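You operate a simulated robot arm through the tools that you are given. There is no shell and no other tool.

The job below is to be done with a simulated robot arm. You get a single attempt, and the scene is never put back.

## Task
Tighten the slack chain until the pointer is in the green.
Fine: drive off and the yellow bolt in first; loosen the white clamp lever, turn the black knob, clamp again; end with the bolt out and the drive on; the lift stays. Where these are worked on the way, their far stop is far enough and under half their travel is too little: white clamp lever, yellow lock bolt.

Only the result counts: the job must be done as asked and must still hold three seconds after the hand-in. Knocking over, shifting, dropping, spilling or breaking anything else fails it.

## Robot
A 7-joint arm with a fingered hand, fixed in place. Base frame: the origin is on the floor under the middle of its stand, x ahead of it, y to its left, z up. Units: mm, degrees, N and s.
It reaches about 702 mm from its shoulder. Its first joint turns from -115.0 to 115.0 degrees. Payload 3.1 kg.
The TCP is the grasp point between the finger pads, 22 mm short of the fingertips. In the tool frame z runs along the fingers and y along their closing line. The gripper opens to 112 mm; its body begins 60 mm behind the TCP. The gripper is a hand of 3 fingers: y runs from the thumb to the fingers, the wrist lies at [0, 0, -218] in the tool frame.
Orientation is that of the tool frame in the base frame, as a unit quaternion [x, y, z, w]. With the fingers straight down and closing along the base's y, the tool's x points along the base's -x, its y along +y and its z along -z.

## Interface
- The arm moves only by the tool servo_tool. Its arguments are lists of equal length, an entry for each row: "xyz": the shift along the tool's x, y, z in mm, a list of three; "rotation": the turn, a rotation vector about the tool's x, y, z in degrees, a list of three. In form: {"xyz": [[tx, ty, tz], ...], "rotation": [[rx, ry, rz], ...]}. A call has 1 to 20 rows; each row is the pose to reach, as a shift and turn from the pose commanded when the call began, along the tool's axes at that moment. A row lasts 0.2 s, in which the tool goes at most 50 mm and 8.6 degrees; a call with a longer step from one row to the next is refused whole. A pose out of reach is approached as far as the arm can. The call stops where the force on the tool passes 40 N (or 10 N more than at its start, if that is more) or the arm is blocked; 0.2 s more then pass. In this call time passes only in rows, and 0.2 s behind the last. It gives the time, the measured TCP pose, the force on the tool (base axes), the opening and the grip force at its end, in the units of the frame above (readings bear some noise), with the torque about the TCP (base axes, N m) and any sound that the robot's microphone picked up.
- Cameras (640 x 400 px; columns grow to the right, rows downward): "scene" is fixed at [51.1, 501.5, 1441]; the picture's right is [-0.54, -0.84, 0.00], its down [-0.43, 0.27, -0.86] and it looks along [0.73, -0.47, -0.51] (base axes); focal length 338 px, centre (320, 200). "wrist" rides on the gripper at [66, 3, -80] in the tool frame; the picture's right is [-0.05, 1.00, 0.00], its down [-0.77, -0.04, -0.64] and it looks along [-0.64, -0.03, 0.77] (tool axes); focal length 275 px, centre (320, 200). There is no depth. A picture from a camera that has moved, and an enlarged one, comes with that camera's place and axes in the base frame and with its lens.
- snapshot(camera): a new picture of that camera. It takes no simulated time.
- slide_trunk(by): slides the trunk up (or, below 0, down) by that many mm; the arm rides with it, the base frame stays. It gives what a move gives, with no picture.
- move_fingers(finger1, finger2, thumb_bend): sets how far each is bent, from 0 (flat) to 1 (curled in); at 0.3 the hand is open as for a grip, at 0.7 the pads meet at the TCP. One left out holds its place. A second passes; each finger stops where it meets its share of the squeeze, and holds until it gets a number again. It is the only way to open and close the hand. It gives what a move gives, with no picture; readings hold the bend of each and the force on the fingers (four entries, about 0 where the hand has none), thumb and palm.
- inspect(camera, box): a new picture of the part [left, top, right, bottom] of that camera's present view, enlarged. It takes no simulated time.
- sign_off(): hands the job in; it is judged then, once.

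Nothing tells you positions but the pictures and the camera data. Unless the task says otherwise, let go and move clear before handing in.

The tools are called after "Call:" by a JSON object that holds its "api" and its "payload". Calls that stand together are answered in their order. servo_tool: Moves the arm, as the interface text tells. Its arguments: {"type":"object","properties":{"xyz":{"type":"array","items":{"type":"array","items":{"type":"number"}}},"rotation":{"type":"array","items":{"type":"array","items":{"type":"number"}}}},"required":["xyz","rotation"]} The other tools are called the same way: slide_trunk (by) moves the trunk up or down; move_fingers (finger1, finger2, thumb_bend) moves the fingers one by one; snapshot (camera) takes a picture; inspect (camera, box) takes an enlarged picture of a part of a camera's view; sign_off () hands the job in.

At the start:

```text
clock: 0.0
eef_pos: [348.9, 106.4, 1192.1]
tool_rot: [0.001, 1.0, 0.0, 0.001]
force: [0.9, 0.8, 0.1]
ft_torque: [0.03, -0.01, 0.0]
grip_width: 111.8
grip_force: 0.0
shape: jaw
bend: [0.3, 0.3, 0.3]
finger forces: [0.0, 0.1, 0.0, 0.1, 0.1, 0.0]
trunk travel left (down, up): [-850.0, 140.0]
```

scene: 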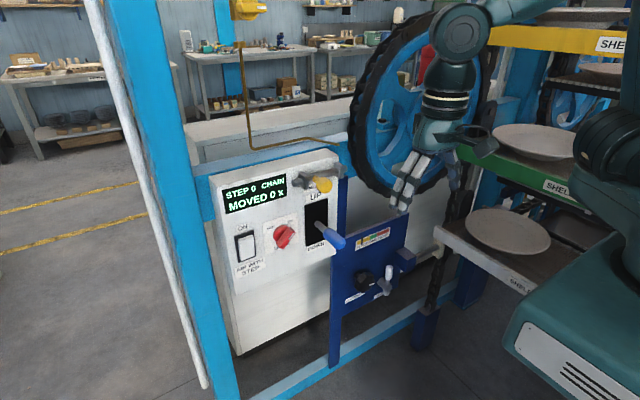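
wrist: 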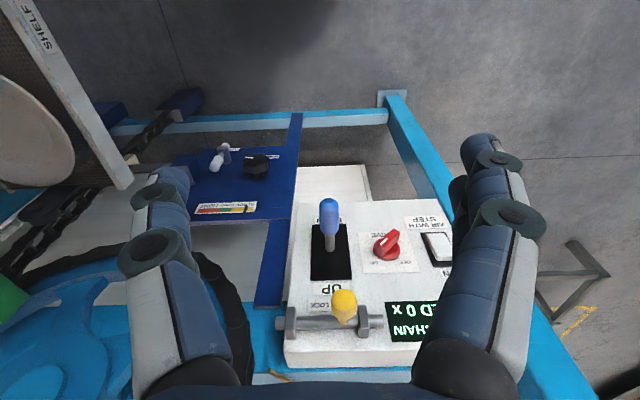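

I see a white control box with a red drive knob, a white rocker, a yellow bolt and a blue lift lever. Beside it is a blue panel with a gauge, a black knob and a white lever. I'll take closer looks before moving.

Call:
{"api": "inspect", "payload": {"camera": "scene", "box": [200, 140, 360, 300]}}

Call:
{"api": "inspect", "payload": {"camera": "scene", "box": [320, 210, 440, 330]}}

Call:
{"api": "inspect", "payload": {"camera": "wrist", "box": [270, 170, 470, 380]}}

Call:
{"api": "inspect", "payload": {"camera": "wrist", "box": [150, 100, 320, 240]}}

```text
2.50 times, centred on (280, 220) of scene
camera zoom: at [51.1, 501.5, 1441.0], right [-0.54, -0.84, 0.0], down [-0.43, 0.27, -0.86], along [0.73, -0.47, -0.51], focal length 844 px, centre (420, 150)
```

zoom: 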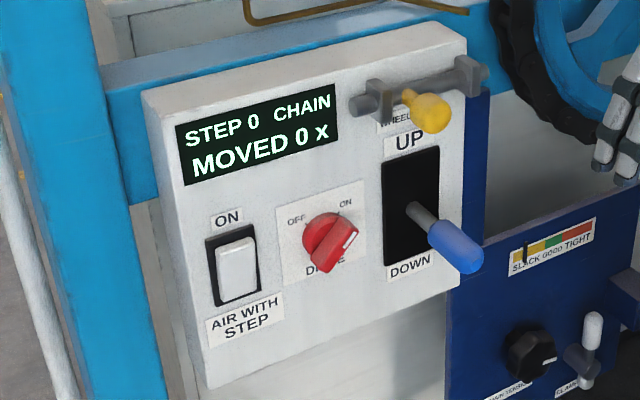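

```text
3.33 times, centred on (380, 270) of scene
camera zoom: at [51.1, 501.5, 1441.0], right [-0.54, -0.84, 0.0], down [-0.43, 0.27, -0.86], along [0.73, -0.47, -0.51], focal length 1125 px, centre (120, -33)
```

zoom: 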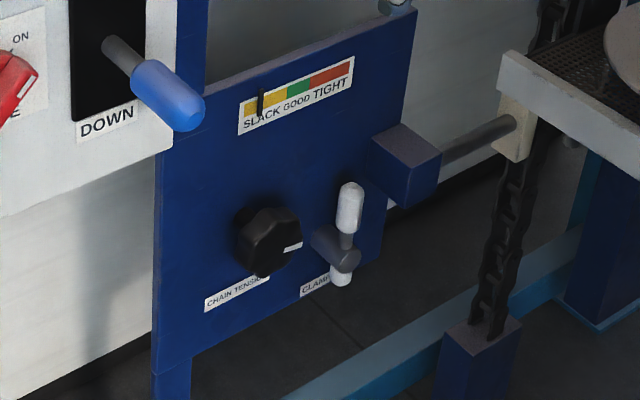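

```text
1.90 times, centred on (370, 275) of wrist
camera zoom: at [283.2, 110.0, 1272.6], right [0.05, 1.0, 0.0], down [0.77, -0.04, 0.64], along [0.64, -0.03, -0.77], focal length 524 px, centre (225, 57)
```

zoom: 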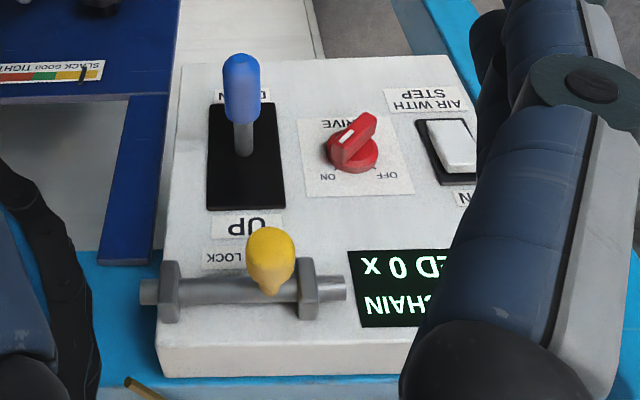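

```text
2.86 times, centred on (235, 170) of wrist
camera zoom: at [283.2, 110.0, 1272.6], right [0.05, 1.0, 0.0], down [0.77, -0.04, 0.64], along [0.64, -0.03, -0.77], focal length 786 px, centre (563, 286)
```

zoom: 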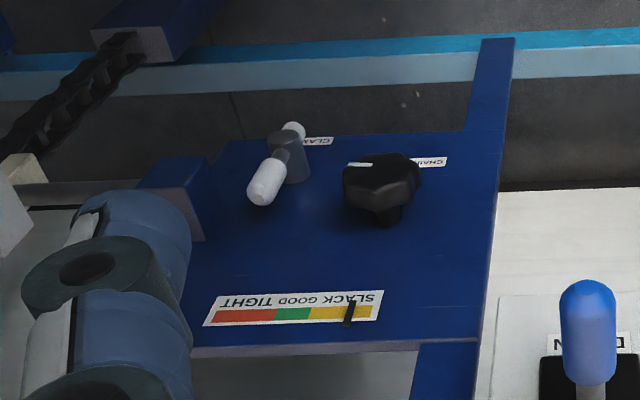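

The drive knob looks to be about (669, 208, 945), the bolt about (620, 124, 1082), the tension knob about (670, -74, 644) and the clamp lever about (698, -212, 590). I'll zoom in further to read the state of each one.

Call:
{"api": "inspect", "payload": {"camera": "scene", "box": [260, 205, 310, 255]}}

Call:
{"api": "inspect", "payload": {"camera": "scene", "box": [280, 155, 350, 200]}}

Call:
{"api": "inspect", "payload": {"camera": "wrist", "box": [355, 210, 425, 270]}}

Call:
{"api": "inspect", "payload": {"camera": "scene", "box": [340, 220, 420, 310]}}

Call:
{"api": "inspect", "payload": {"camera": "wrist", "box": [270, 270, 400, 370]}}

Call:
{"api": "inspect", "payload": {"camera": "wrist", "box": [190, 130, 290, 220]}}

```text
8.00 times, centred on (285, 230) of scene
camera zoom: at [51.1, 501.5, 1441.0], right [-0.54, -0.84, 0.0], down [-0.43, 0.27, -0.86], along [0.73, -0.47, -0.51], focal length 2700 px, centre (600, -40)
```

zoom: 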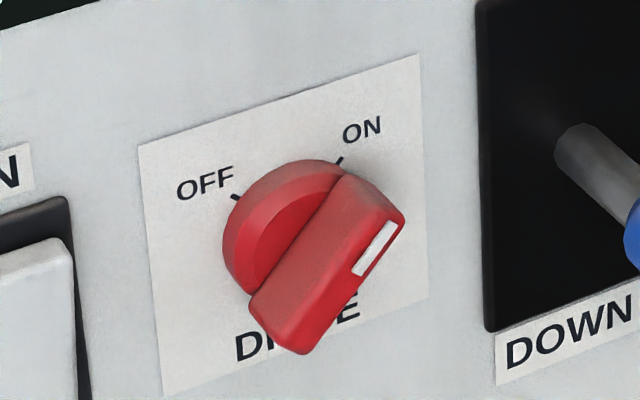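

```text
8.89 times, centred on (315, 178) of scene
camera zoom: at [51.1, 501.5, 1441.0], right [-0.54, -0.84, 0.0], down [-0.43, 0.27, -0.86], along [0.73, -0.47, -0.51], focal length 3000 px, centre (364, 400)
```

zoom: 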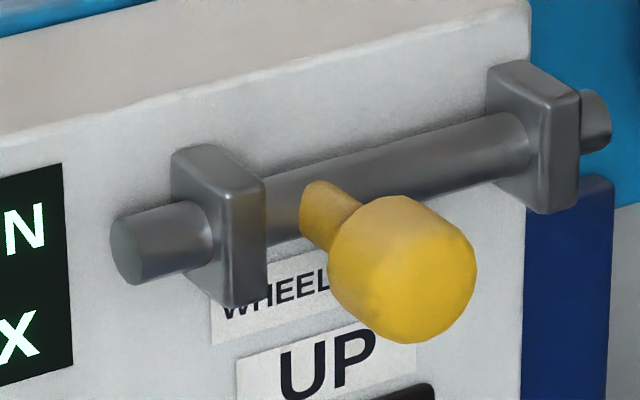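

```text
6.67 times, centred on (390, 240) of wrist
camera zoom: at [283.2, 110.0, 1272.6], right [0.05, 1.0, 0.0], down [0.77, -0.04, 0.64], along [0.64, -0.03, -0.77], focal length 1835 px, centre (-147, -67)
```

zoom: 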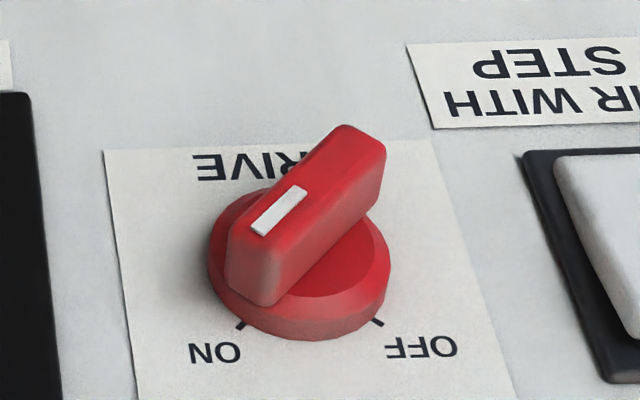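

```text
4.44 times, centred on (380, 265) of scene
camera zoom: at [51.1, 501.5, 1441.0], right [-0.54, -0.84, 0.0], down [-0.43, 0.27, -0.86], along [0.73, -0.47, -0.51], focal length 1500 px, centre (53, -89)
```

zoom: 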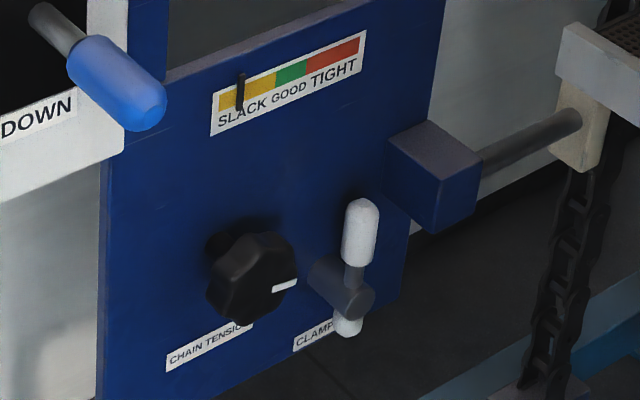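

```text
4.00 times, centred on (335, 320) of wrist
camera zoom: at [283.2, 110.0, 1272.6], right [0.05, 1.0, 0.0], down [0.77, -0.04, 0.64], along [0.64, -0.03, -0.77], focal length 1101 px, centre (260, -280)
```

zoom: 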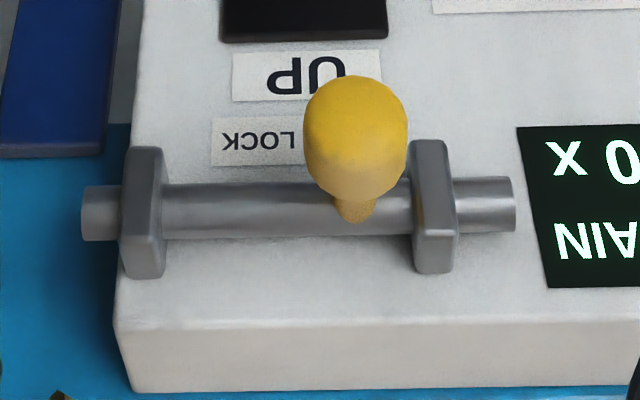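

```text
4.44 times, centred on (240, 175) of wrist
camera zoom: at [283.2, 110.0, 1272.6], right [0.05, 1.0, 0.0], down [0.77, -0.04, 0.64], along [0.64, -0.03, -0.77], focal length 1224 px, centre (676, 311)
```

zoom: 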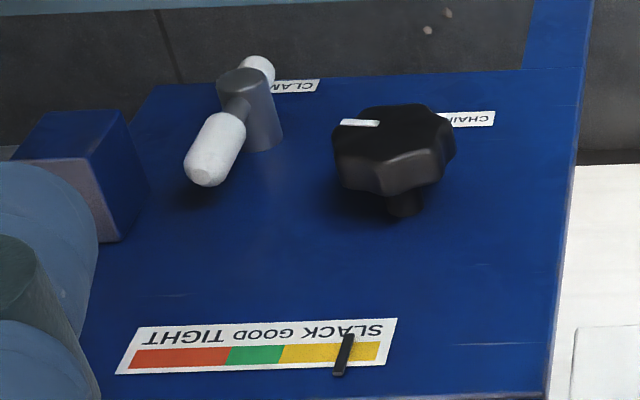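

The drive is ON (red bar pointing upper right), the bolt knob is on the left side of its travel, and the pointer is in the slack zone. I'll pitch the hand to point forward, clear of the box.

Call:
{"api": "servo_tool", "payload": {"xyz": [[-13, 0, 0], [-26, 0, 0], [-39, 0, 0], [-52, 0, 0], [-65, 0, 0], [-78, 0, 0], [-91, 0, 0], [-104, 0, 0], [-117, 0, 0], [-130, 0, 0], [-140, 0, 0]], "rotation": [[0, -8.2, 0], [0, -16.4, 0], [0, -24.6, 0], [0, -32.8, 0], [0, -41, 0], [0, -49.2, 0], [0, -57.4, 0], [0, -65.6, 0], [0, -73.8, 0], [0, -82, 0], [0, -90, 0]]}}

```text
clock: 2.4
eef_pos: [490.2, 106.1, 1192.7]
tool_rot: [-0.001, 0.707, 0.001, 0.707]
force: [0.0, -0.7, -0.5]
ft_torque: [0.03, 0.02, -0.04]
grip_width: 111.8
grip_force: 0.1
shape: jaw
bend: [0.3, 0.3, 0.3]
finger forces: [0.0, 0.0, 0.1, 0.1, 0.0, 0.0]
trunk travel left (down, up): [-850.0, 140.0]
```

Call:
{"api": "snapshot", "payload": {"camera": "scene"}}

Call:
{"api": "snapshot", "payload": {"camera": "wrist"}}

```text
taken
```

scene: 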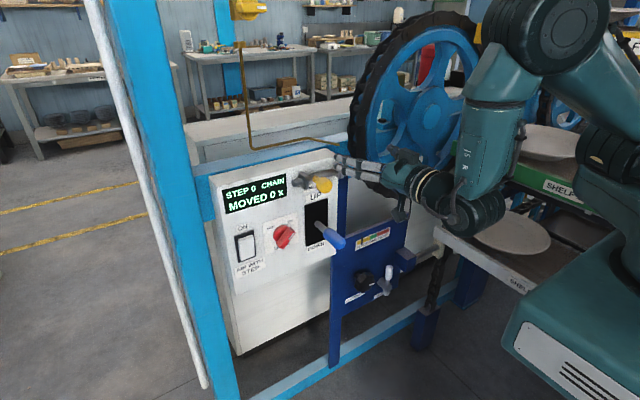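

```text
taken
camera wrist: at [410.3, 109.7, 1126.3], right [0.0, 1.0, 0.05], down [-0.64, -0.04, 0.77], along [0.77, -0.03, 0.64], focal length 275 px, centre (320, 200)
```

wrist: 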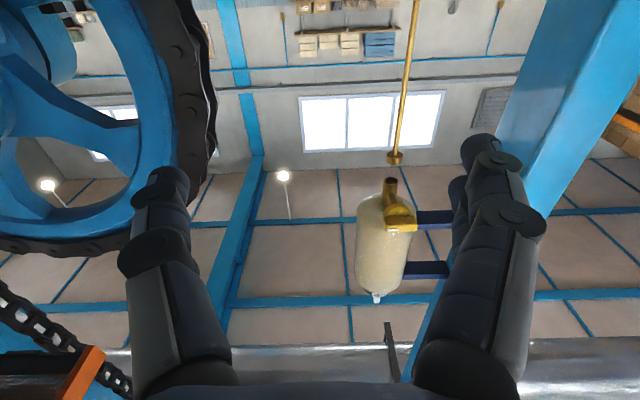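

The hand now points forward with the wrist camera underneath. I'll shift left to line up with the red drive knob, roll 45° to match its bar, then lower the trunk.

Call:
{"api": "servo_tool", "payload": {"xyz": [[0, 17, 0], [0, 34, 0], [0, 51, 0], [0, 68, 0], [0, 85, 0], [0, 102, 0]], "rotation": [[0, 0, 7.5], [0, 0, 15], [0, 0, 22.5], [0, 0, 30], [0, 0, 37.5], [0, 0, 45]]}}

Call:
{"api": "slide_trunk", "payload": {"by": -200}}

Call:
{"api": "snapshot", "payload": {"camera": "scene"}}

Call:
{"api": "snapshot", "payload": {"camera": "wrist"}}

```text
clock: 3.8
eef_pos: [489.8, 208.9, 1188.8]
tool_rot: [0.271, 0.653, 0.273, 0.652]
force: [0.7, 0.2, 0.1]
ft_torque: [0.0, -0.01, -0.01]
grip_width: 111.8
grip_force: 0.0
shape: jaw
bend: [0.3, 0.3, 0.3]
finger forces: [0.1, 0.0, 0.0, 0.1, 0.0, 0.0]
trunk travel left (down, up): [-850.0, 140.0]
```

```text
clock: 6.0
eef_pos: [490.4, 208.2, 989.2]
tool_rot: [0.271, 0.654, 0.271, 0.653]
force: [-0.4, 0.1, -0.4]
ft_torque: [0.0, -0.02, 0.01]
grip_width: 111.8
grip_force: 0.0
shape: jaw
bend: [0.3, 0.3, 0.3]
finger forces: [0.1, 0.1, 0.1, 0.0, 0.0, 0.1]
trunk travel left (down, up): [-650.0, 340.0]
```

```text
taken
```

scene: 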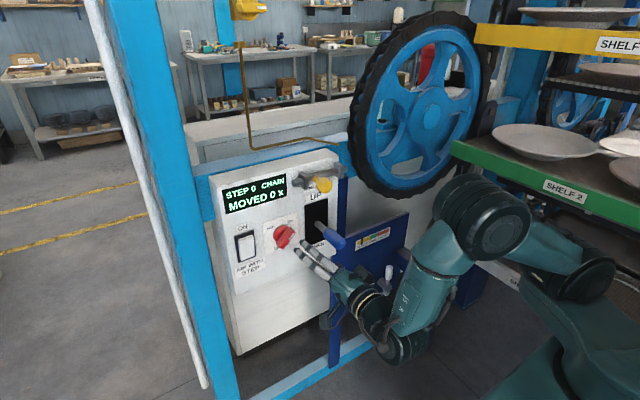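

```text
taken
camera wrist: at [409.6, 258.1, 945.3], right [0.0, 0.67, 0.74], down [-0.64, -0.57, 0.52], along [0.77, -0.47, 0.43], focal length 275 px, centre (320, 200)
```

wrist: 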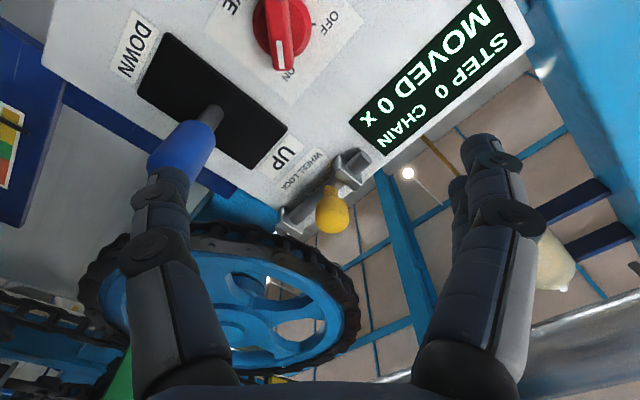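

The red knob is in the wrist view, and I need a finer fix on its centre. I'll zoom in on both cameras.

Call:
{"api": "inspect", "payload": {"camera": "wrist", "box": [220, 0, 370, 100]}}

Call:
{"api": "inspect", "payload": {"camera": "scene", "box": [250, 200, 350, 300]}}

Call:
{"api": "move_fingers", "payload": {"finger1": 0.48, "finger2": 0.48, "thumb_bend": 0.48}}

```text
4.00 times, centred on (295, 50) of wrist
camera zoom: at [409.6, 258.1, 945.3], right [0.0, 0.67, 0.74], down [-0.64, -0.57, 0.52], along [0.77, -0.47, 0.43], focal length 1101 px, centre (420, 800)
```

zoom: 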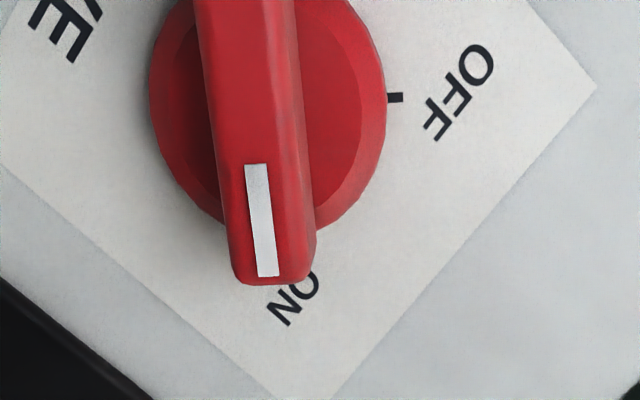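

```text
4.00 times, centred on (300, 250) of scene
camera zoom: at [51.1, 501.5, 1441.0], right [-0.54, -0.84, 0.0], down [-0.43, 0.27, -0.86], along [0.73, -0.47, -0.51], focal length 1350 px, centre (400, 0)
```

zoom: 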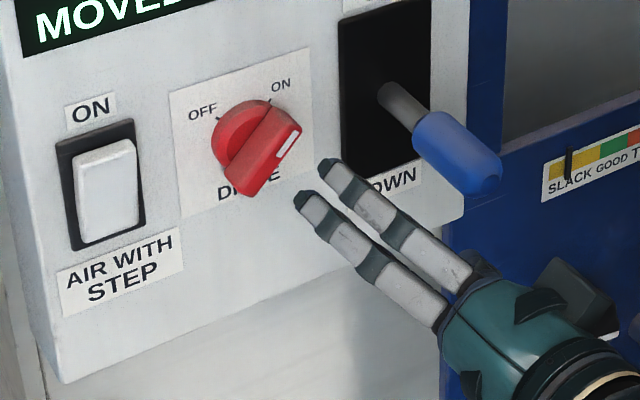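

```text
clock: 7.0
eef_pos: [490.0, 207.9, 989.4]
tool_rot: [0.27, 0.653, 0.27, 0.654]
force: [0.7, 0.6, 0.6]
ft_torque: [0.0, 0.0, 0.02]
grip_width: 61.3
grip_force: 0.0
shape: fingers
bend: [0.48, 0.48, 0.48]
finger forces: [0.0, 0.0, 0.0, 0.1, 0.1, 0.0]
trunk travel left (down, up): [-650.0, 340.0]
```

The bar centre works out to about (637, 214, 946), matching in both cameras. I'll line up laterally first, then advance partway and check.

Call:
{"api": "servo_tool", "payload": {"xyz": [[17, -13, 0], [34.6, -26.2, 0], [34.6, -26.2, 35], [34.6, -26.2, 70]], "rotation": [[0, 0, 0], [0, 0, 0], [0, 0, 0], [0, 0, 0]]}}

Call:
{"api": "snapshot", "payload": {"camera": "wrist"}}

Call:
{"api": "inspect", "payload": {"camera": "scene", "box": [230, 180, 390, 300]}}

```text
clock: 8.0
eef_pos: [560.6, 215.2, 947.8]
tool_rot: [0.27, 0.653, 0.272, 0.653]
force: [-0.1, -0.2, -0.5]
ft_torque: [-0.03, -0.03, 0.05]
grip_width: 61.5
grip_force: 0.1
shape: fingers
bend: [0.48, 0.48, 0.48]
finger forces: [0.0, 0.0, 0.0, 0.0, 0.0, 0.1]
trunk travel left (down, up): [-650.0, 340.0]
```

```text
taken
camera wrist: at [480.5, 264.6, 903.5], right [0.0, 0.67, 0.74], down [-0.63, -0.57, 0.52], along [0.77, -0.47, 0.43], focal length 275 px, centre (320, 200)
```

wrist: 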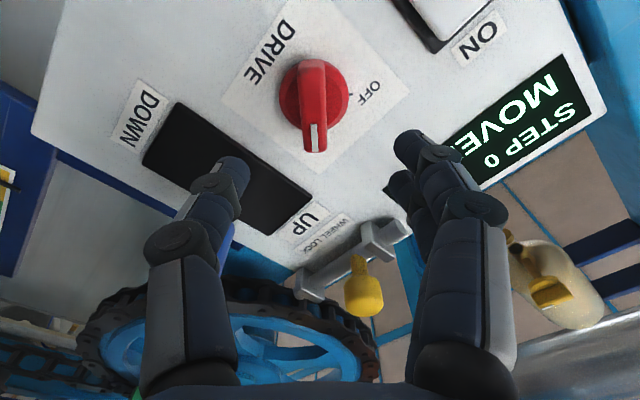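

```text
3.33 times, centred on (310, 240) of scene
camera zoom: at [51.1, 501.5, 1441.0], right [-0.54, -0.84, 0.0], down [-0.43, 0.27, -0.86], along [0.73, -0.47, -0.51], focal length 1125 px, centre (353, 67)
```

zoom: 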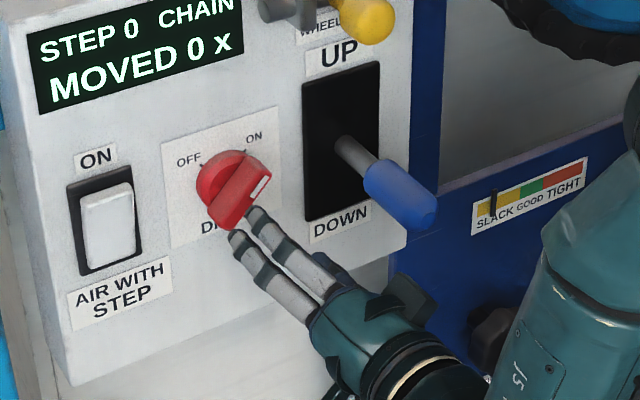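

The bar is nearly centred between the fingers, about 4 mm toward the thumb. I'll zoom the wrist view to refine before closing.

Call:
{"api": "inspect", "payload": {"camera": "wrist", "box": [250, 40, 390, 180]}}

```text
2.86 times, centred on (320, 110) of wrist
camera zoom: at [480.5, 264.6, 903.5], right [0.0, 0.67, 0.74], down [-0.63, -0.57, 0.52], along [0.77, -0.47, 0.43], focal length 786 px, centre (320, 457)
```

zoom: 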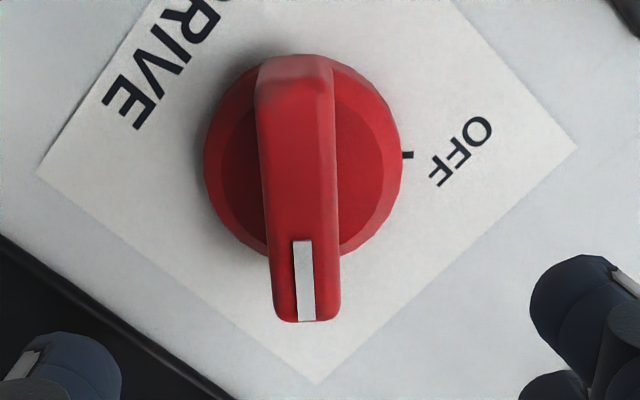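

I'll shift 3.5 mm toward the thumb, advance so the pads straddle the bar, then close gently.

Call:
{"api": "servo_tool", "payload": {"xyz": [[0.5, -3.5, 15], [0.5, -3.5, 35], [0.5, -3.5, 52], [0.5, -3.5, 67]], "rotation": [[0, 0, 0], [0, 0, 0], [0, 0, 0], [0, 0, 0]]}}

Call:
{"api": "snapshot", "payload": {"camera": "wrist"}}

Call:
{"api": "inspect", "payload": {"camera": "scene", "box": [230, 180, 390, 300]}}

```text
clock: 9.0
eef_pos: [627.2, 213.3, 943.5]
tool_rot: [0.271, 0.653, 0.271, 0.653]
force: [-0.6, 0.7, 0.2]
ft_torque: [0.03, 0.02, -0.01]
grip_width: 61.2
grip_force: 0.0
shape: fingers
bend: [0.48, 0.48, 0.48]
finger forces: [0.0, 0.0, 0.1, 0.0, 0.1, 0.0]
trunk travel left (down, up): [-650.0, 340.0]
```

```text
taken
camera wrist: at [546.6, 262.3, 898.8], right [0.0, 0.67, 0.74], down [-0.64, -0.57, 0.52], along [0.77, -0.47, 0.43], focal length 275 px, centre (320, 200)
```

wrist: 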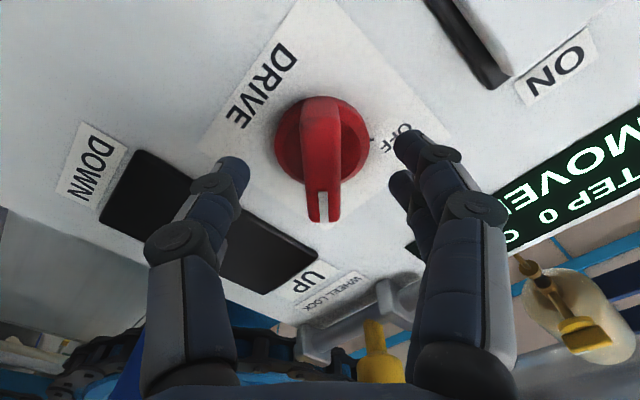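

```text
3.33 times, centred on (310, 240) of scene
camera zoom: at [51.1, 501.5, 1441.0], right [-0.54, -0.84, 0.0], down [-0.43, 0.27, -0.86], along [0.73, -0.47, -0.51], focal length 1125 px, centre (353, 67)
```

zoom: 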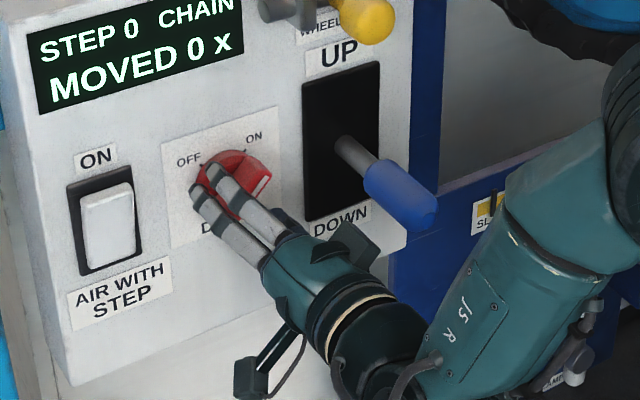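

The bar sits between thumb and fingers with clear space all round. I'll close on it.

Call:
{"api": "move_fingers", "payload": {"finger1": 0.7, "finger2": 0.7, "thumb_bend": 0.7}}

Call:
{"api": "snapshot", "payload": {"camera": "wrist"}}

```text
clock: 10.0
eef_pos: [625.2, 213.0, 943.6]
tool_rot: [0.271, 0.653, 0.271, 0.654]
force: [2.2, 1.0, 3.4]
ft_torque: [-0.04, -0.07, 0.03]
grip_width: 13.2
grip_force: 5.1
shape: fingers
bend: [0.65, 0.65, 0.68]
finger forces: [3.2, 3.3, 0.1, 0.1, 3.6, 0.1]
trunk travel left (down, up): [-650.0, 340.0]
```

```text
taken
camera wrist: at [546.3, 262.5, 898.9], right [0.0, 0.67, 0.74], down [-0.64, -0.57, 0.52], along [0.77, -0.47, 0.43], focal length 275 px, centre (320, 200)
```

wrist: 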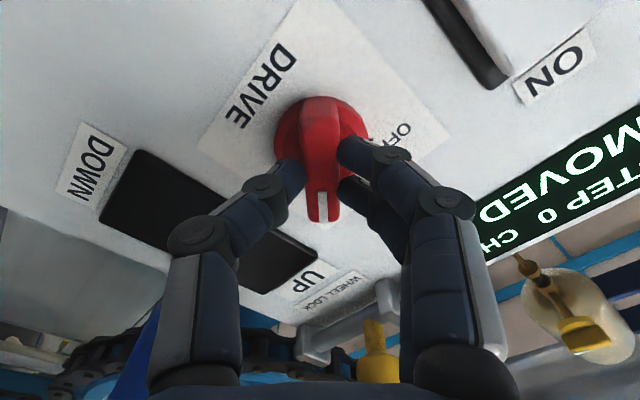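

The bar is gripped at 13 mm width. I'll rotate counter-clockwise as seen from the front, toward OFF.

Call:
{"api": "servo_tool", "payload": {"xyz": [[0, 0, 0], [0, 0, 0], [0, 0, 0], [0, 0, 0], [0, 0, 0], [0, 0, 0], [0, 0, 0]], "rotation": [[0, 0, -6], [0, 0, -14], [0, 0, -22], [0, 0, -30], [0, 0, -38], [0, 0, -46], [0, 0, -54]]}}

Call:
{"api": "inspect", "payload": {"camera": "scene", "box": [230, 180, 390, 300]}}

Call:
{"api": "snapshot", "payload": {"camera": "wrist"}}

```text
clock: 11.6
eef_pos: [627.0, 213.0, 944.1]
tool_rot: [-0.057, 0.705, -0.056, 0.705]
force: [0.7, 0.8, 0.4]
ft_torque: [0.01, 0.03, 0.01]
grip_width: 13.2
grip_force: 5.4
shape: fingers
bend: [0.66, 0.66, 0.68]
finger forces: [2.9, 2.3, 0.0, 0.0, 5.0, 0.0]
trunk travel left (down, up): [-650.0, 340.0]
```

```text
3.33 times, centred on (310, 240) of scene
camera zoom: at [51.1, 501.5, 1441.0], right [-0.54, -0.84, 0.0], down [-0.43, 0.27, -0.86], along [0.73, -0.47, -0.51], focal length 1125 px, centre (353, 67)
```

zoom: 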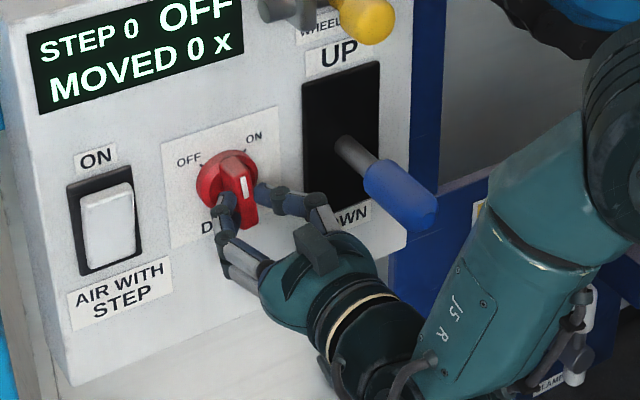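

```text
taken
camera wrist: at [546.6, 205.1, 877.9], right [0.0, 0.99, -0.11], down [-0.64, 0.09, 0.77], along [0.77, 0.07, 0.63], focal length 275 px, centre (320, 200)
```

wrist: 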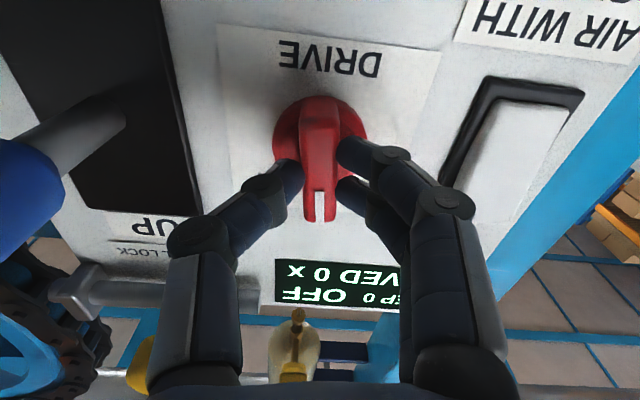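

The knob turns with the hand and the display now reads OFF. I'll carry on to the OFF detent.

Call:
{"api": "servo_tool", "payload": {"xyz": [[0, 0, 0], [0, 0, 0], [0, 0, 0], [0, 0, 0], [0, 0, 0]], "rotation": [[0, 0, -7.5], [0, 0, -15], [0, 0, -22.5], [0, 0, -30], [0, 0, -37]]}}

Call:
{"api": "inspect", "payload": {"camera": "scene", "box": [230, 180, 390, 300]}}

Call:
{"api": "snapshot", "payload": {"camera": "wrist"}}

```text
clock: 12.8
eef_pos: [627.8, 211.6, 943.9]
tool_rot: [-0.278, 0.651, -0.276, 0.65]
force: [0.6, -2.6, -2.0]
ft_torque: [-0.01, 0.02, -0.04]
grip_width: 13.3
grip_force: 4.9
shape: fingers
bend: [0.66, 0.66, 0.68]
finger forces: [2.7, 2.1, 0.0, 0.0, 5.8, 0.1]
trunk travel left (down, up): [-650.0, 340.0]
```

```text
3.33 times, centred on (310, 240) of scene
camera zoom: at [51.1, 501.5, 1441.0], right [-0.54, -0.84, 0.0], down [-0.43, 0.27, -0.86], along [0.73, -0.47, -0.51], focal length 1125 px, centre (353, 67)
```

zoom: 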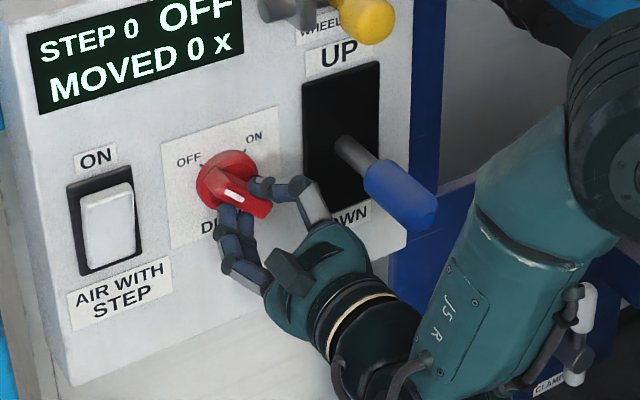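

```text
taken
camera wrist: at [546.5, 166.7, 895.7], right [0.0, 0.73, -0.69], down [-0.64, 0.53, 0.56], along [0.77, 0.44, 0.46], focal length 275 px, centre (320, 200)
```

wrist: 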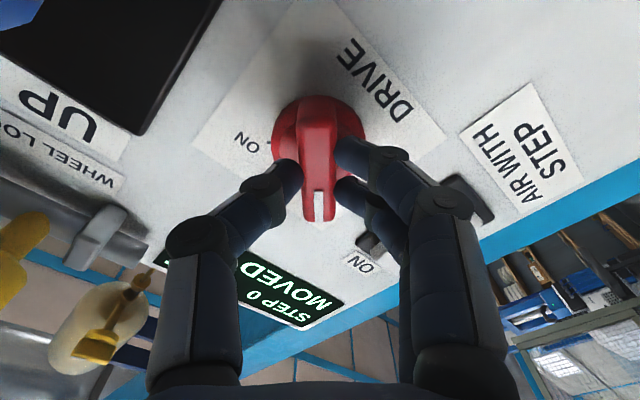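

The drive bar is at OFF. I'll release and back out.

Call:
{"api": "move_fingers", "payload": {"finger1": 0.48, "finger2": 0.48, "thumb_bend": 0.48}}

Call:
{"api": "servo_tool", "payload": {"xyz": [[0, 0, -30], [0, 0, -65], [0, 0, -100]], "rotation": [[0, 0, 0], [0, 0, 0], [0, 0, 0]]}}

Call:
{"api": "inspect", "payload": {"camera": "scene", "box": [230, 150, 390, 270]}}

Call:
{"api": "snapshot", "payload": {"camera": "wrist"}}

```text
clock: 13.8
eef_pos: [625.2, 212.9, 944.6]
tool_rot: [-0.276, 0.651, -0.276, 0.651]
force: [-0.3, -0.8, -0.2]
ft_torque: [0.02, 0.04, -0.01]
grip_width: 60.0
grip_force: 0.1
shape: fingers
bend: [0.48, 0.48, 0.48]
finger forces: [0.1, 0.0, 0.1, 0.1, 0.1, 0.0]
trunk travel left (down, up): [-650.0, 340.0]
```

```text
clock: 14.6
eef_pos: [524.4, 214.1, 943.0]
tool_rot: [-0.277, 0.65, -0.276, 0.651]
force: [0.6, -0.1, 0.2]
ft_torque: [0.01, 0.02, 0.01]
grip_width: 60.4
grip_force: 0.0
shape: fingers
bend: [0.48, 0.48, 0.48]
finger forces: [0.0, 0.0, 0.1, 0.0, 0.1, 0.0]
trunk travel left (down, up): [-650.0, 340.0]
```

```text
3.33 times, centred on (310, 210) of scene
camera zoom: at [51.1, 501.5, 1441.0], right [-0.54, -0.84, 0.0], down [-0.43, 0.27, -0.86], along [0.73, -0.47, -0.51], focal length 1125 px, centre (353, 167)
```

zoom: 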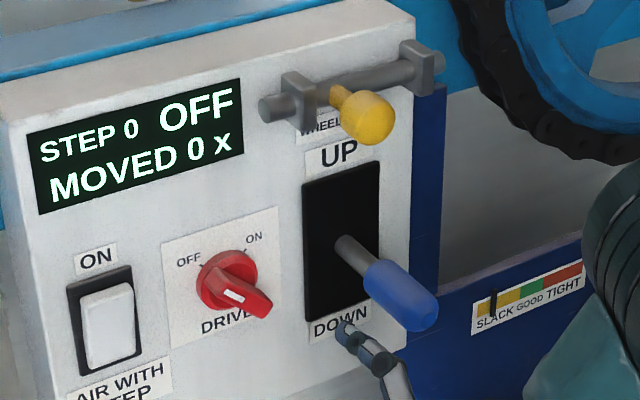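

```text
taken
camera wrist: at [444.8, 169.3, 895.2], right [0.0, 0.73, -0.69], down [-0.64, 0.53, 0.56], along [0.77, 0.44, 0.46], focal length 275 px, centre (320, 200)
```

wrist: 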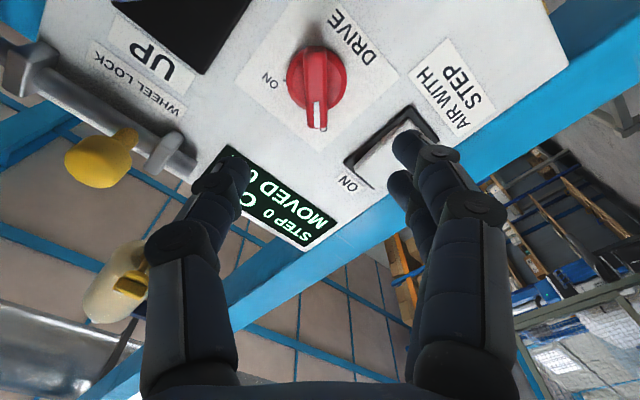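

The drive is OFF. Next is the yellow bolt: I'll retreat, roll the hand level, raise the trunk to the bolt's height, and move in front of its knob.

Call:
{"api": "servo_tool", "payload": {"xyz": [[0, 0, -10], [0, 0, -20], [0, 0, -30], [0, 0, -40], [0, 0, -40], [0, 0, -40]], "rotation": [[0, 0, 8], [0, 0, 16], [0, 0, 24], [0, 0, 32], [0, 0, 40], [0, 0, 46]]}}

Call:
{"api": "slide_trunk", "payload": {"by": 138}}

Call:
{"api": "servo_tool", "payload": {"xyz": [[0, -30, 0], [0, -60, 0], [0, -90, 0]], "rotation": [[0, 0, 0], [0, 0, 0], [0, 0, 0]]}}

Call:
{"api": "snapshot", "payload": {"camera": "scene"}}

Call:
{"api": "snapshot", "payload": {"camera": "wrist"}}

```text
clock: 16.0
eef_pos: [487.0, 213.0, 944.0]
tool_rot: [0.001, 0.707, 0.0, 0.707]
force: [-0.4, -0.5, 0.1]
ft_torque: [0.02, 0.01, -0.03]
grip_width: 60.2
grip_force: 0.1
shape: fingers
bend: [0.48, 0.48, 0.48]
finger forces: [0.1, 0.0, 0.0, 0.1, 0.0, 0.0]
trunk travel left (down, up): [-650.0, 340.0]
```

```text
clock: 17.6
eef_pos: [487.3, 213.2, 1080.3]
tool_rot: [0.0, 0.707, 0.0, 0.707]
force: [-0.6, 0.3, -0.9]
ft_torque: [0.01, 0.02, -0.04]
grip_width: 60.3
grip_force: 0.1
shape: fingers
bend: [0.48, 0.48, 0.48]
finger forces: [0.0, 0.1, 0.0, 0.0, 0.0, 0.0]
trunk travel left (down, up): [-788.0, 202.0]
```

```text
clock: 18.4
eef_pos: [486.7, 120.8, 1080.6]
tool_rot: [0.0, 0.707, 0.0, 0.707]
force: [0.4, 0.3, 0.4]
ft_torque: [-0.03, 0.01, 0.07]
grip_width: 60.1
grip_force: 0.1
shape: fingers
bend: [0.48, 0.48, 0.48]
finger forces: [0.0, 0.1, 0.0, 0.0, 0.0, 0.0]
trunk travel left (down, up): [-788.0, 202.0]
```

```text
taken
```

scene: 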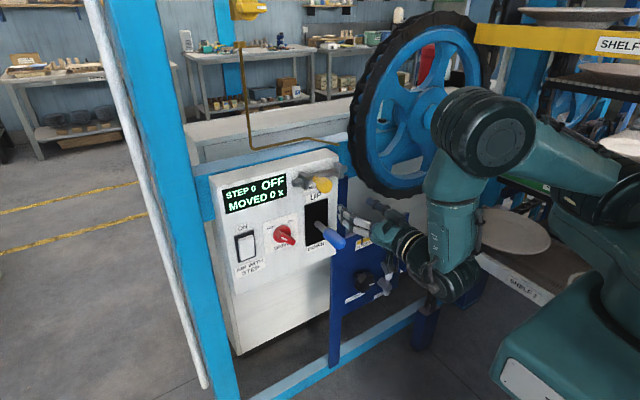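

```text
taken
camera wrist: at [406.5, 124.3, 1015.2], right [0.0, 1.0, 0.05], down [-0.64, -0.04, 0.77], along [0.77, -0.03, 0.63], focal length 275 px, centre (320, 200)
```

wrist: 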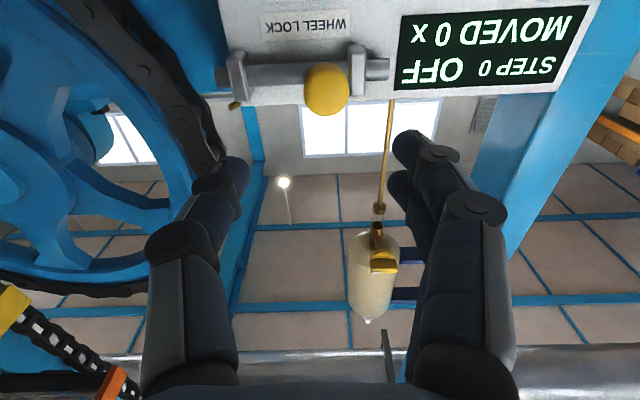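

The knob is at about (620, 126.5, 1082). I'll centre on it and advance so the tips just pass its middle, clear of the brackets behind.

Call:
{"api": "servo_tool", "payload": {"xyz": [[-2, 5.5, 30], [-2, 5.5, 60], [-2, 5.5, 90], [-2, 5.5, 118]], "rotation": [[0, 0, 0], [0, 0, 0], [0, 0, 0], [0, 0, 0]]}}

Call:
{"api": "snapshot", "payload": {"camera": "wrist"}}

Call:
{"api": "inspect", "payload": {"camera": "scene", "box": [260, 130, 400, 240]}}

```text
clock: 19.4
eef_pos: [606.4, 127.6, 1083.2]
tool_rot: [-0.001, 0.707, 0.001, 0.707]
force: [0.3, -0.7, 0.3]
ft_torque: [0.0, -0.01, 0.01]
grip_width: 60.6
grip_force: 0.1
shape: fingers
bend: [0.48, 0.48, 0.48]
finger forces: [0.1, 0.1, 0.0, 0.0, 0.0, 0.1]
trunk travel left (down, up): [-788.0, 202.0]
```

```text
taken
camera wrist: at [525.6, 130.3, 1017.5], right [0.0, 1.0, 0.05], down [-0.64, -0.04, 0.77], along [0.77, -0.03, 0.63], focal length 275 px, centre (320, 200)
```

wrist: 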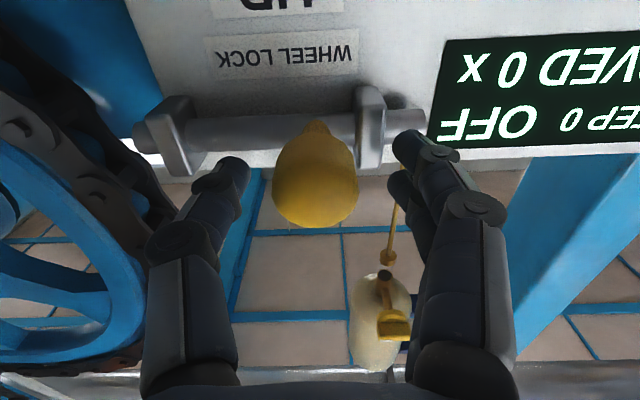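

```text
3.64 times, centred on (330, 185) of scene
camera zoom: at [51.1, 501.5, 1441.0], right [-0.54, -0.84, 0.0], down [-0.43, 0.27, -0.86], along [0.73, -0.47, -0.51], focal length 1227 px, centre (284, 254)
```

zoom: 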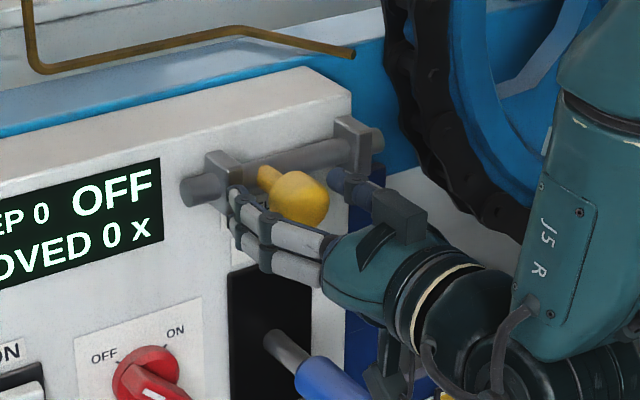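

The knob is framed between thumb and fingers. I'll close on it.

Call:
{"api": "move_fingers", "payload": {"finger1": 0.62, "finger2": 0.62, "thumb_bend": 0.62}}

Call:
{"api": "snapshot", "payload": {"camera": "wrist"}}

```text
clock: 20.4
eef_pos: [605.1, 126.8, 1083.4]
tool_rot: [0.0, 0.707, 0.0, 0.707]
force: [1.3, -2.6, 1.1]
ft_torque: [-0.04, -0.01, -0.03]
grip_width: 29.3
grip_force: 2.2
shape: fingers
bend: [0.6, 0.61, 0.6]
finger forces: [1.1, 0.4, 0.1, 0.1, 3.6, 0.0]
trunk travel left (down, up): [-788.0, 202.0]
```

```text
taken
camera wrist: at [524.9, 130.0, 1017.8], right [0.0, 1.0, 0.05], down [-0.64, -0.04, 0.77], along [0.77, -0.03, 0.64], focal length 275 px, centre (320, 200)
```

wrist: 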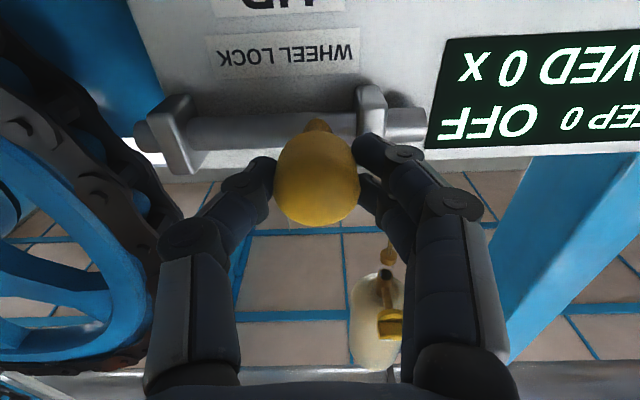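

I have contact on both sides, so I'll slide the knob to the right (-y), toward the wheel, in small steps.

Call:
{"api": "servo_tool", "payload": {"xyz": [[0, -5, 0], [0, -10, 0], [0, -15, 0], [0, -20, 0], [0, -25, 0]], "rotation": [[0, 0, 0], [0, 0, 0], [0, 0, 0], [0, 0, 0], [0, 0, 0]]}}

Call:
{"api": "snapshot", "payload": {"camera": "wrist"}}

Call:
{"api": "inspect", "payload": {"camera": "scene", "box": [260, 130, 400, 240]}}

```text
clock: 21.6
eef_pos: [605.0, 102.8, 1083.6]
tool_rot: [0.0, 0.707, 0.0, 0.707]
force: [-1.8, 0.7, 0.3]
ft_torque: [0.03, -0.01, 0.01]
grip_width: 29.0
grip_force: 2.9
shape: fingers
bend: [0.59, 0.6, 0.61]
finger forces: [2.1, 1.6, 0.0, 0.1, 2.5, 0.0]
trunk travel left (down, up): [-788.0, 202.0]
```

```text
taken
camera wrist: at [525.0, 106.8, 1017.7], right [0.0, 1.0, 0.05], down [-0.64, -0.04, 0.77], along [0.77, -0.03, 0.64], focal length 275 px, centre (320, 200)
```

wrist: 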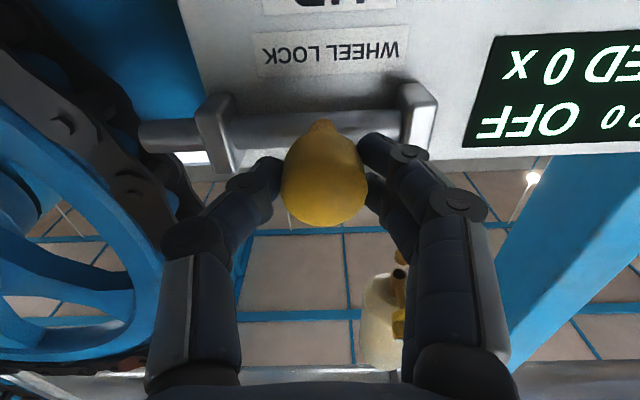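

```text
3.64 times, centred on (330, 185) of scene
camera zoom: at [51.1, 501.5, 1441.0], right [-0.54, -0.84, 0.0], down [-0.43, 0.27, -0.86], along [0.73, -0.47, -0.51], focal length 1227 px, centre (284, 254)
```

zoom: 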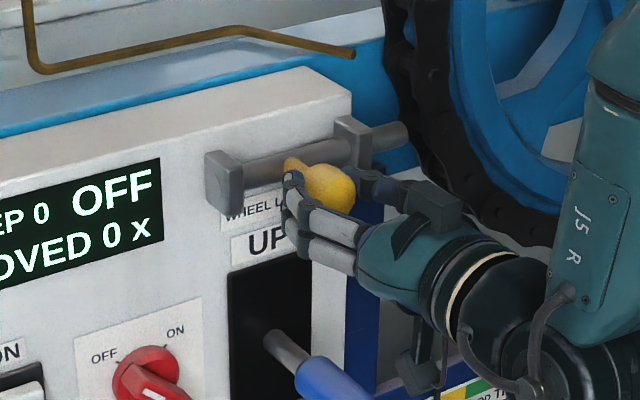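

The bolt is sliding smoothly. I'll keep going toward its far stop and watch the force.

Call:
{"api": "servo_tool", "payload": {"xyz": [[0, -5, 0], [0, -10, 0], [0, -15, 0], [0, -20, 0], [0, -24, 0]], "rotation": [[0, 0, 0], [0, 0, 0], [0, 0, 0], [0, 0, 0], [0, 0, 0]]}}

Call:
{"api": "snapshot", "payload": {"camera": "wrist"}}

Call:
{"api": "inspect", "payload": {"camera": "scene", "box": [260, 130, 400, 240]}}

```text
clock: 22.8
eef_pos: [604.9, 82.4, 1084.7]
tool_rot: [-0.001, 0.707, 0.001, 0.707]
force: [-1.7, 4.9, -0.8]
ft_torque: [-0.05, 0.0, 0.16]
grip_width: 29.6
grip_force: 4.3
shape: fingers
bend: [0.58, 0.59, 0.61]
finger forces: [4.0, 2.9, 0.0, 0.0, 0.7, 0.0]
trunk travel left (down, up): [-788.0, 202.0]
```

```text
taken
camera wrist: at [524.5, 84.3, 1018.0], right [0.0, 1.0, 0.05], down [-0.64, -0.04, 0.77], along [0.77, -0.03, 0.64], focal length 275 px, centre (320, 200)
```

wrist: 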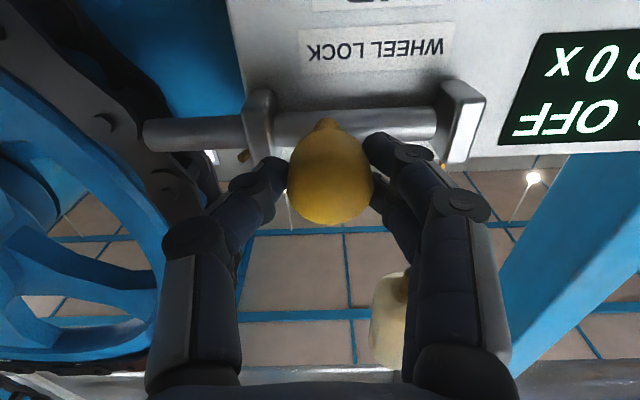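

```text
3.64 times, centred on (330, 185) of scene
camera zoom: at [51.1, 501.5, 1441.0], right [-0.54, -0.84, 0.0], down [-0.43, 0.27, -0.86], along [0.73, -0.47, -0.51], focal length 1227 px, centre (284, 254)
```

zoom: 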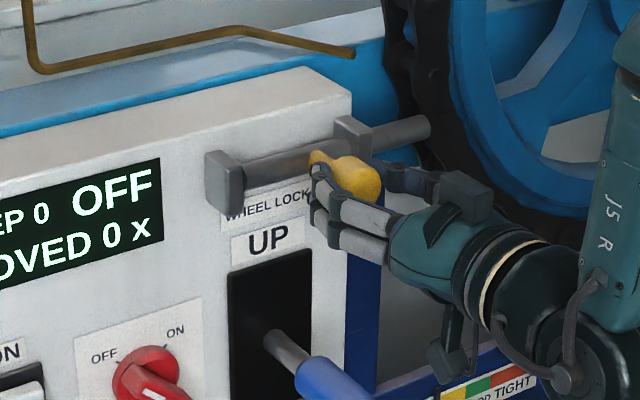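

The force is rising to about 5 N and the bolt lags the command slightly, so it's probably near its stop. I'll push a little further to confirm.

Call:
{"api": "servo_tool", "payload": {"xyz": [[0, -4, 0], [0, -8, 0], [0, -11, 0]], "rotation": [[0, 0, 0], [0, 0, 0], [0, 0, 0]]}}

Call:
{"api": "snapshot", "payload": {"camera": "wrist"}}

Call:
{"api": "inspect", "payload": {"camera": "scene", "box": [260, 130, 400, 240]}}

```text
clock: 23.6
eef_pos: [603.4, 73.4, 1084.4]
tool_rot: [-0.003, 0.707, 0.0, 0.707]
force: [-3.8, 14.5, -0.5]
ft_torque: [-0.01, 0.02, 0.4]
grip_width: 37.1
grip_force: 7.3
shape: fingers
bend: [0.53, 0.54, 0.62]
finger forces: [8.2, 7.2, 0.1, 0.1, 0.0, 0.0]
trunk travel left (down, up): [-788.0, 202.0]
```

```text
taken
camera wrist: at [523.8, 74.9, 1017.9], right [0.0, 1.0, 0.04], down [-0.64, -0.04, 0.77], along [0.77, -0.03, 0.64], focal length 275 px, centre (320, 200)
```

wrist: 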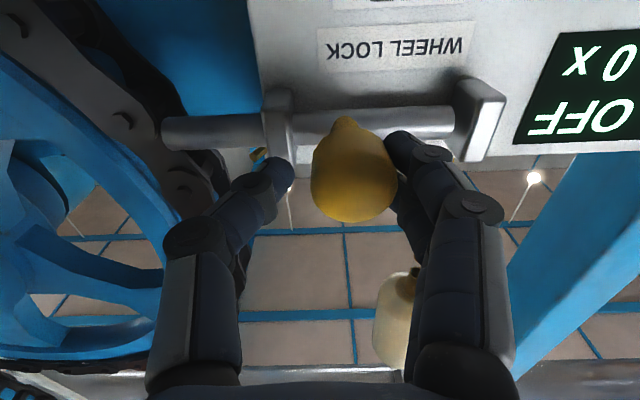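

```text
3.64 times, centred on (330, 185) of scene
camera zoom: at [51.1, 501.5, 1441.0], right [-0.54, -0.84, 0.0], down [-0.43, 0.27, -0.86], along [0.73, -0.47, -0.51], focal length 1227 px, centre (284, 254)
```

zoom: 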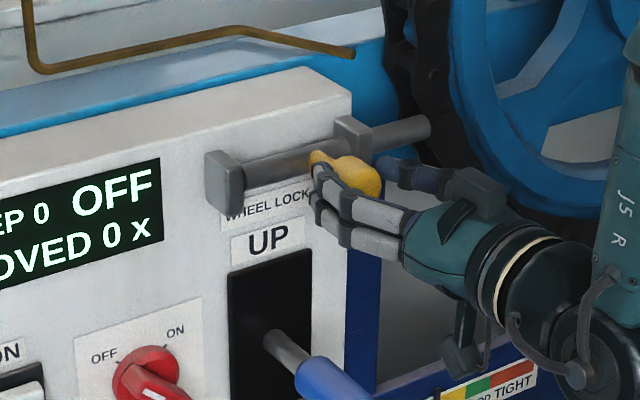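

The bolt is hard against its stop: 14 N and the knob no longer moves. I'll ease back, open and retreat.

Call:
{"api": "servo_tool", "payload": {"xyz": [[0, 4, 0], [0, 8, 0]], "rotation": [[0, 0, 0], [0, 0, 0]]}}

Call:
{"api": "move_fingers", "payload": {"finger1": 0.46, "finger2": 0.46, "thumb_bend": 0.46}}

Call:
{"api": "servo_tool", "payload": {"xyz": [[0, 0, -25], [0, 0, -60], [0, 0, -100], [0, 0, -130]], "rotation": [[0, 0, 0], [0, 0, 0], [0, 0, 0], [0, 0, 0]]}}

Call:
{"api": "snapshot", "payload": {"camera": "wrist"}}

Call:
{"api": "snapshot", "payload": {"camera": "scene"}}

```text
clock: 24.2
eef_pos: [605.1, 75.9, 1083.6]
tool_rot: [-0.001, 0.707, -0.001, 0.707]
force: [-2.9, 8.4, -0.4]
ft_torque: [0.02, 0.03, 0.25]
grip_width: 32.3
grip_force: 3.8
shape: fingers
bend: [0.56, 0.57, 0.62]
finger forces: [4.9, 4.0, 0.0, 0.1, 0.0, 0.1]
trunk travel left (down, up): [-788.0, 202.0]
```

```text
clock: 25.2
eef_pos: [605.4, 76.7, 1082.6]
tool_rot: [-0.001, 0.707, 0.002, 0.707]
force: [-0.4, 0.3, 0.0]
ft_torque: [0.02, 0.03, 0.03]
grip_width: 66.1
grip_force: 0.2
shape: fingers
bend: [0.46, 0.46, 0.46]
finger forces: [0.0, 0.0, 0.0, 0.0, 0.1, 0.0]
trunk travel left (down, up): [-788.0, 202.0]
```

```text
clock: 26.2
eef_pos: [473.7, 77.4, 1083.2]
tool_rot: [0.0, 0.706, -0.001, 0.708]
force: [-0.4, 0.8, 0.2]
ft_torque: [0.02, 0.01, 0.0]
grip_width: 66.0
grip_force: 0.0
shape: fingers
bend: [0.46, 0.46, 0.46]
finger forces: [0.1, 0.0, 0.0, 0.1, 0.0, 0.1]
trunk travel left (down, up): [-788.0, 202.0]
```

```text
taken
camera wrist: at [393.6, 79.9, 1017.7], right [0.0, 1.0, 0.05], down [-0.64, -0.04, 0.77], along [0.77, -0.03, 0.64], focal length 275 px, centre (320, 200)
```

wrist: 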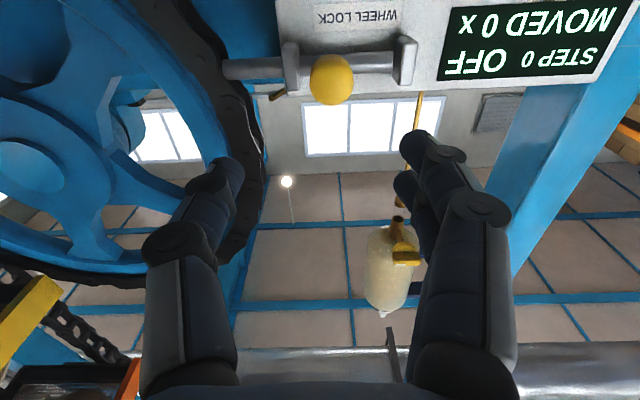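

```text
taken
```

scene: 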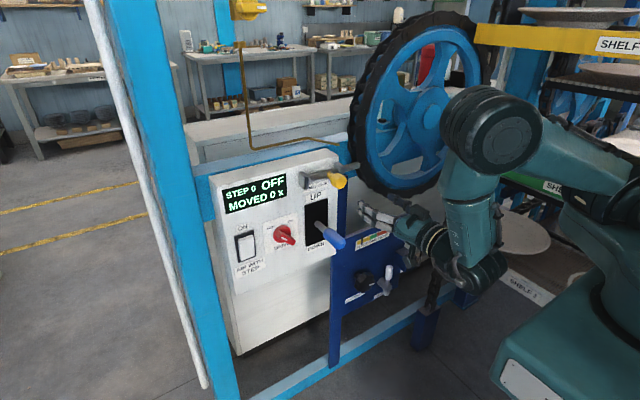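

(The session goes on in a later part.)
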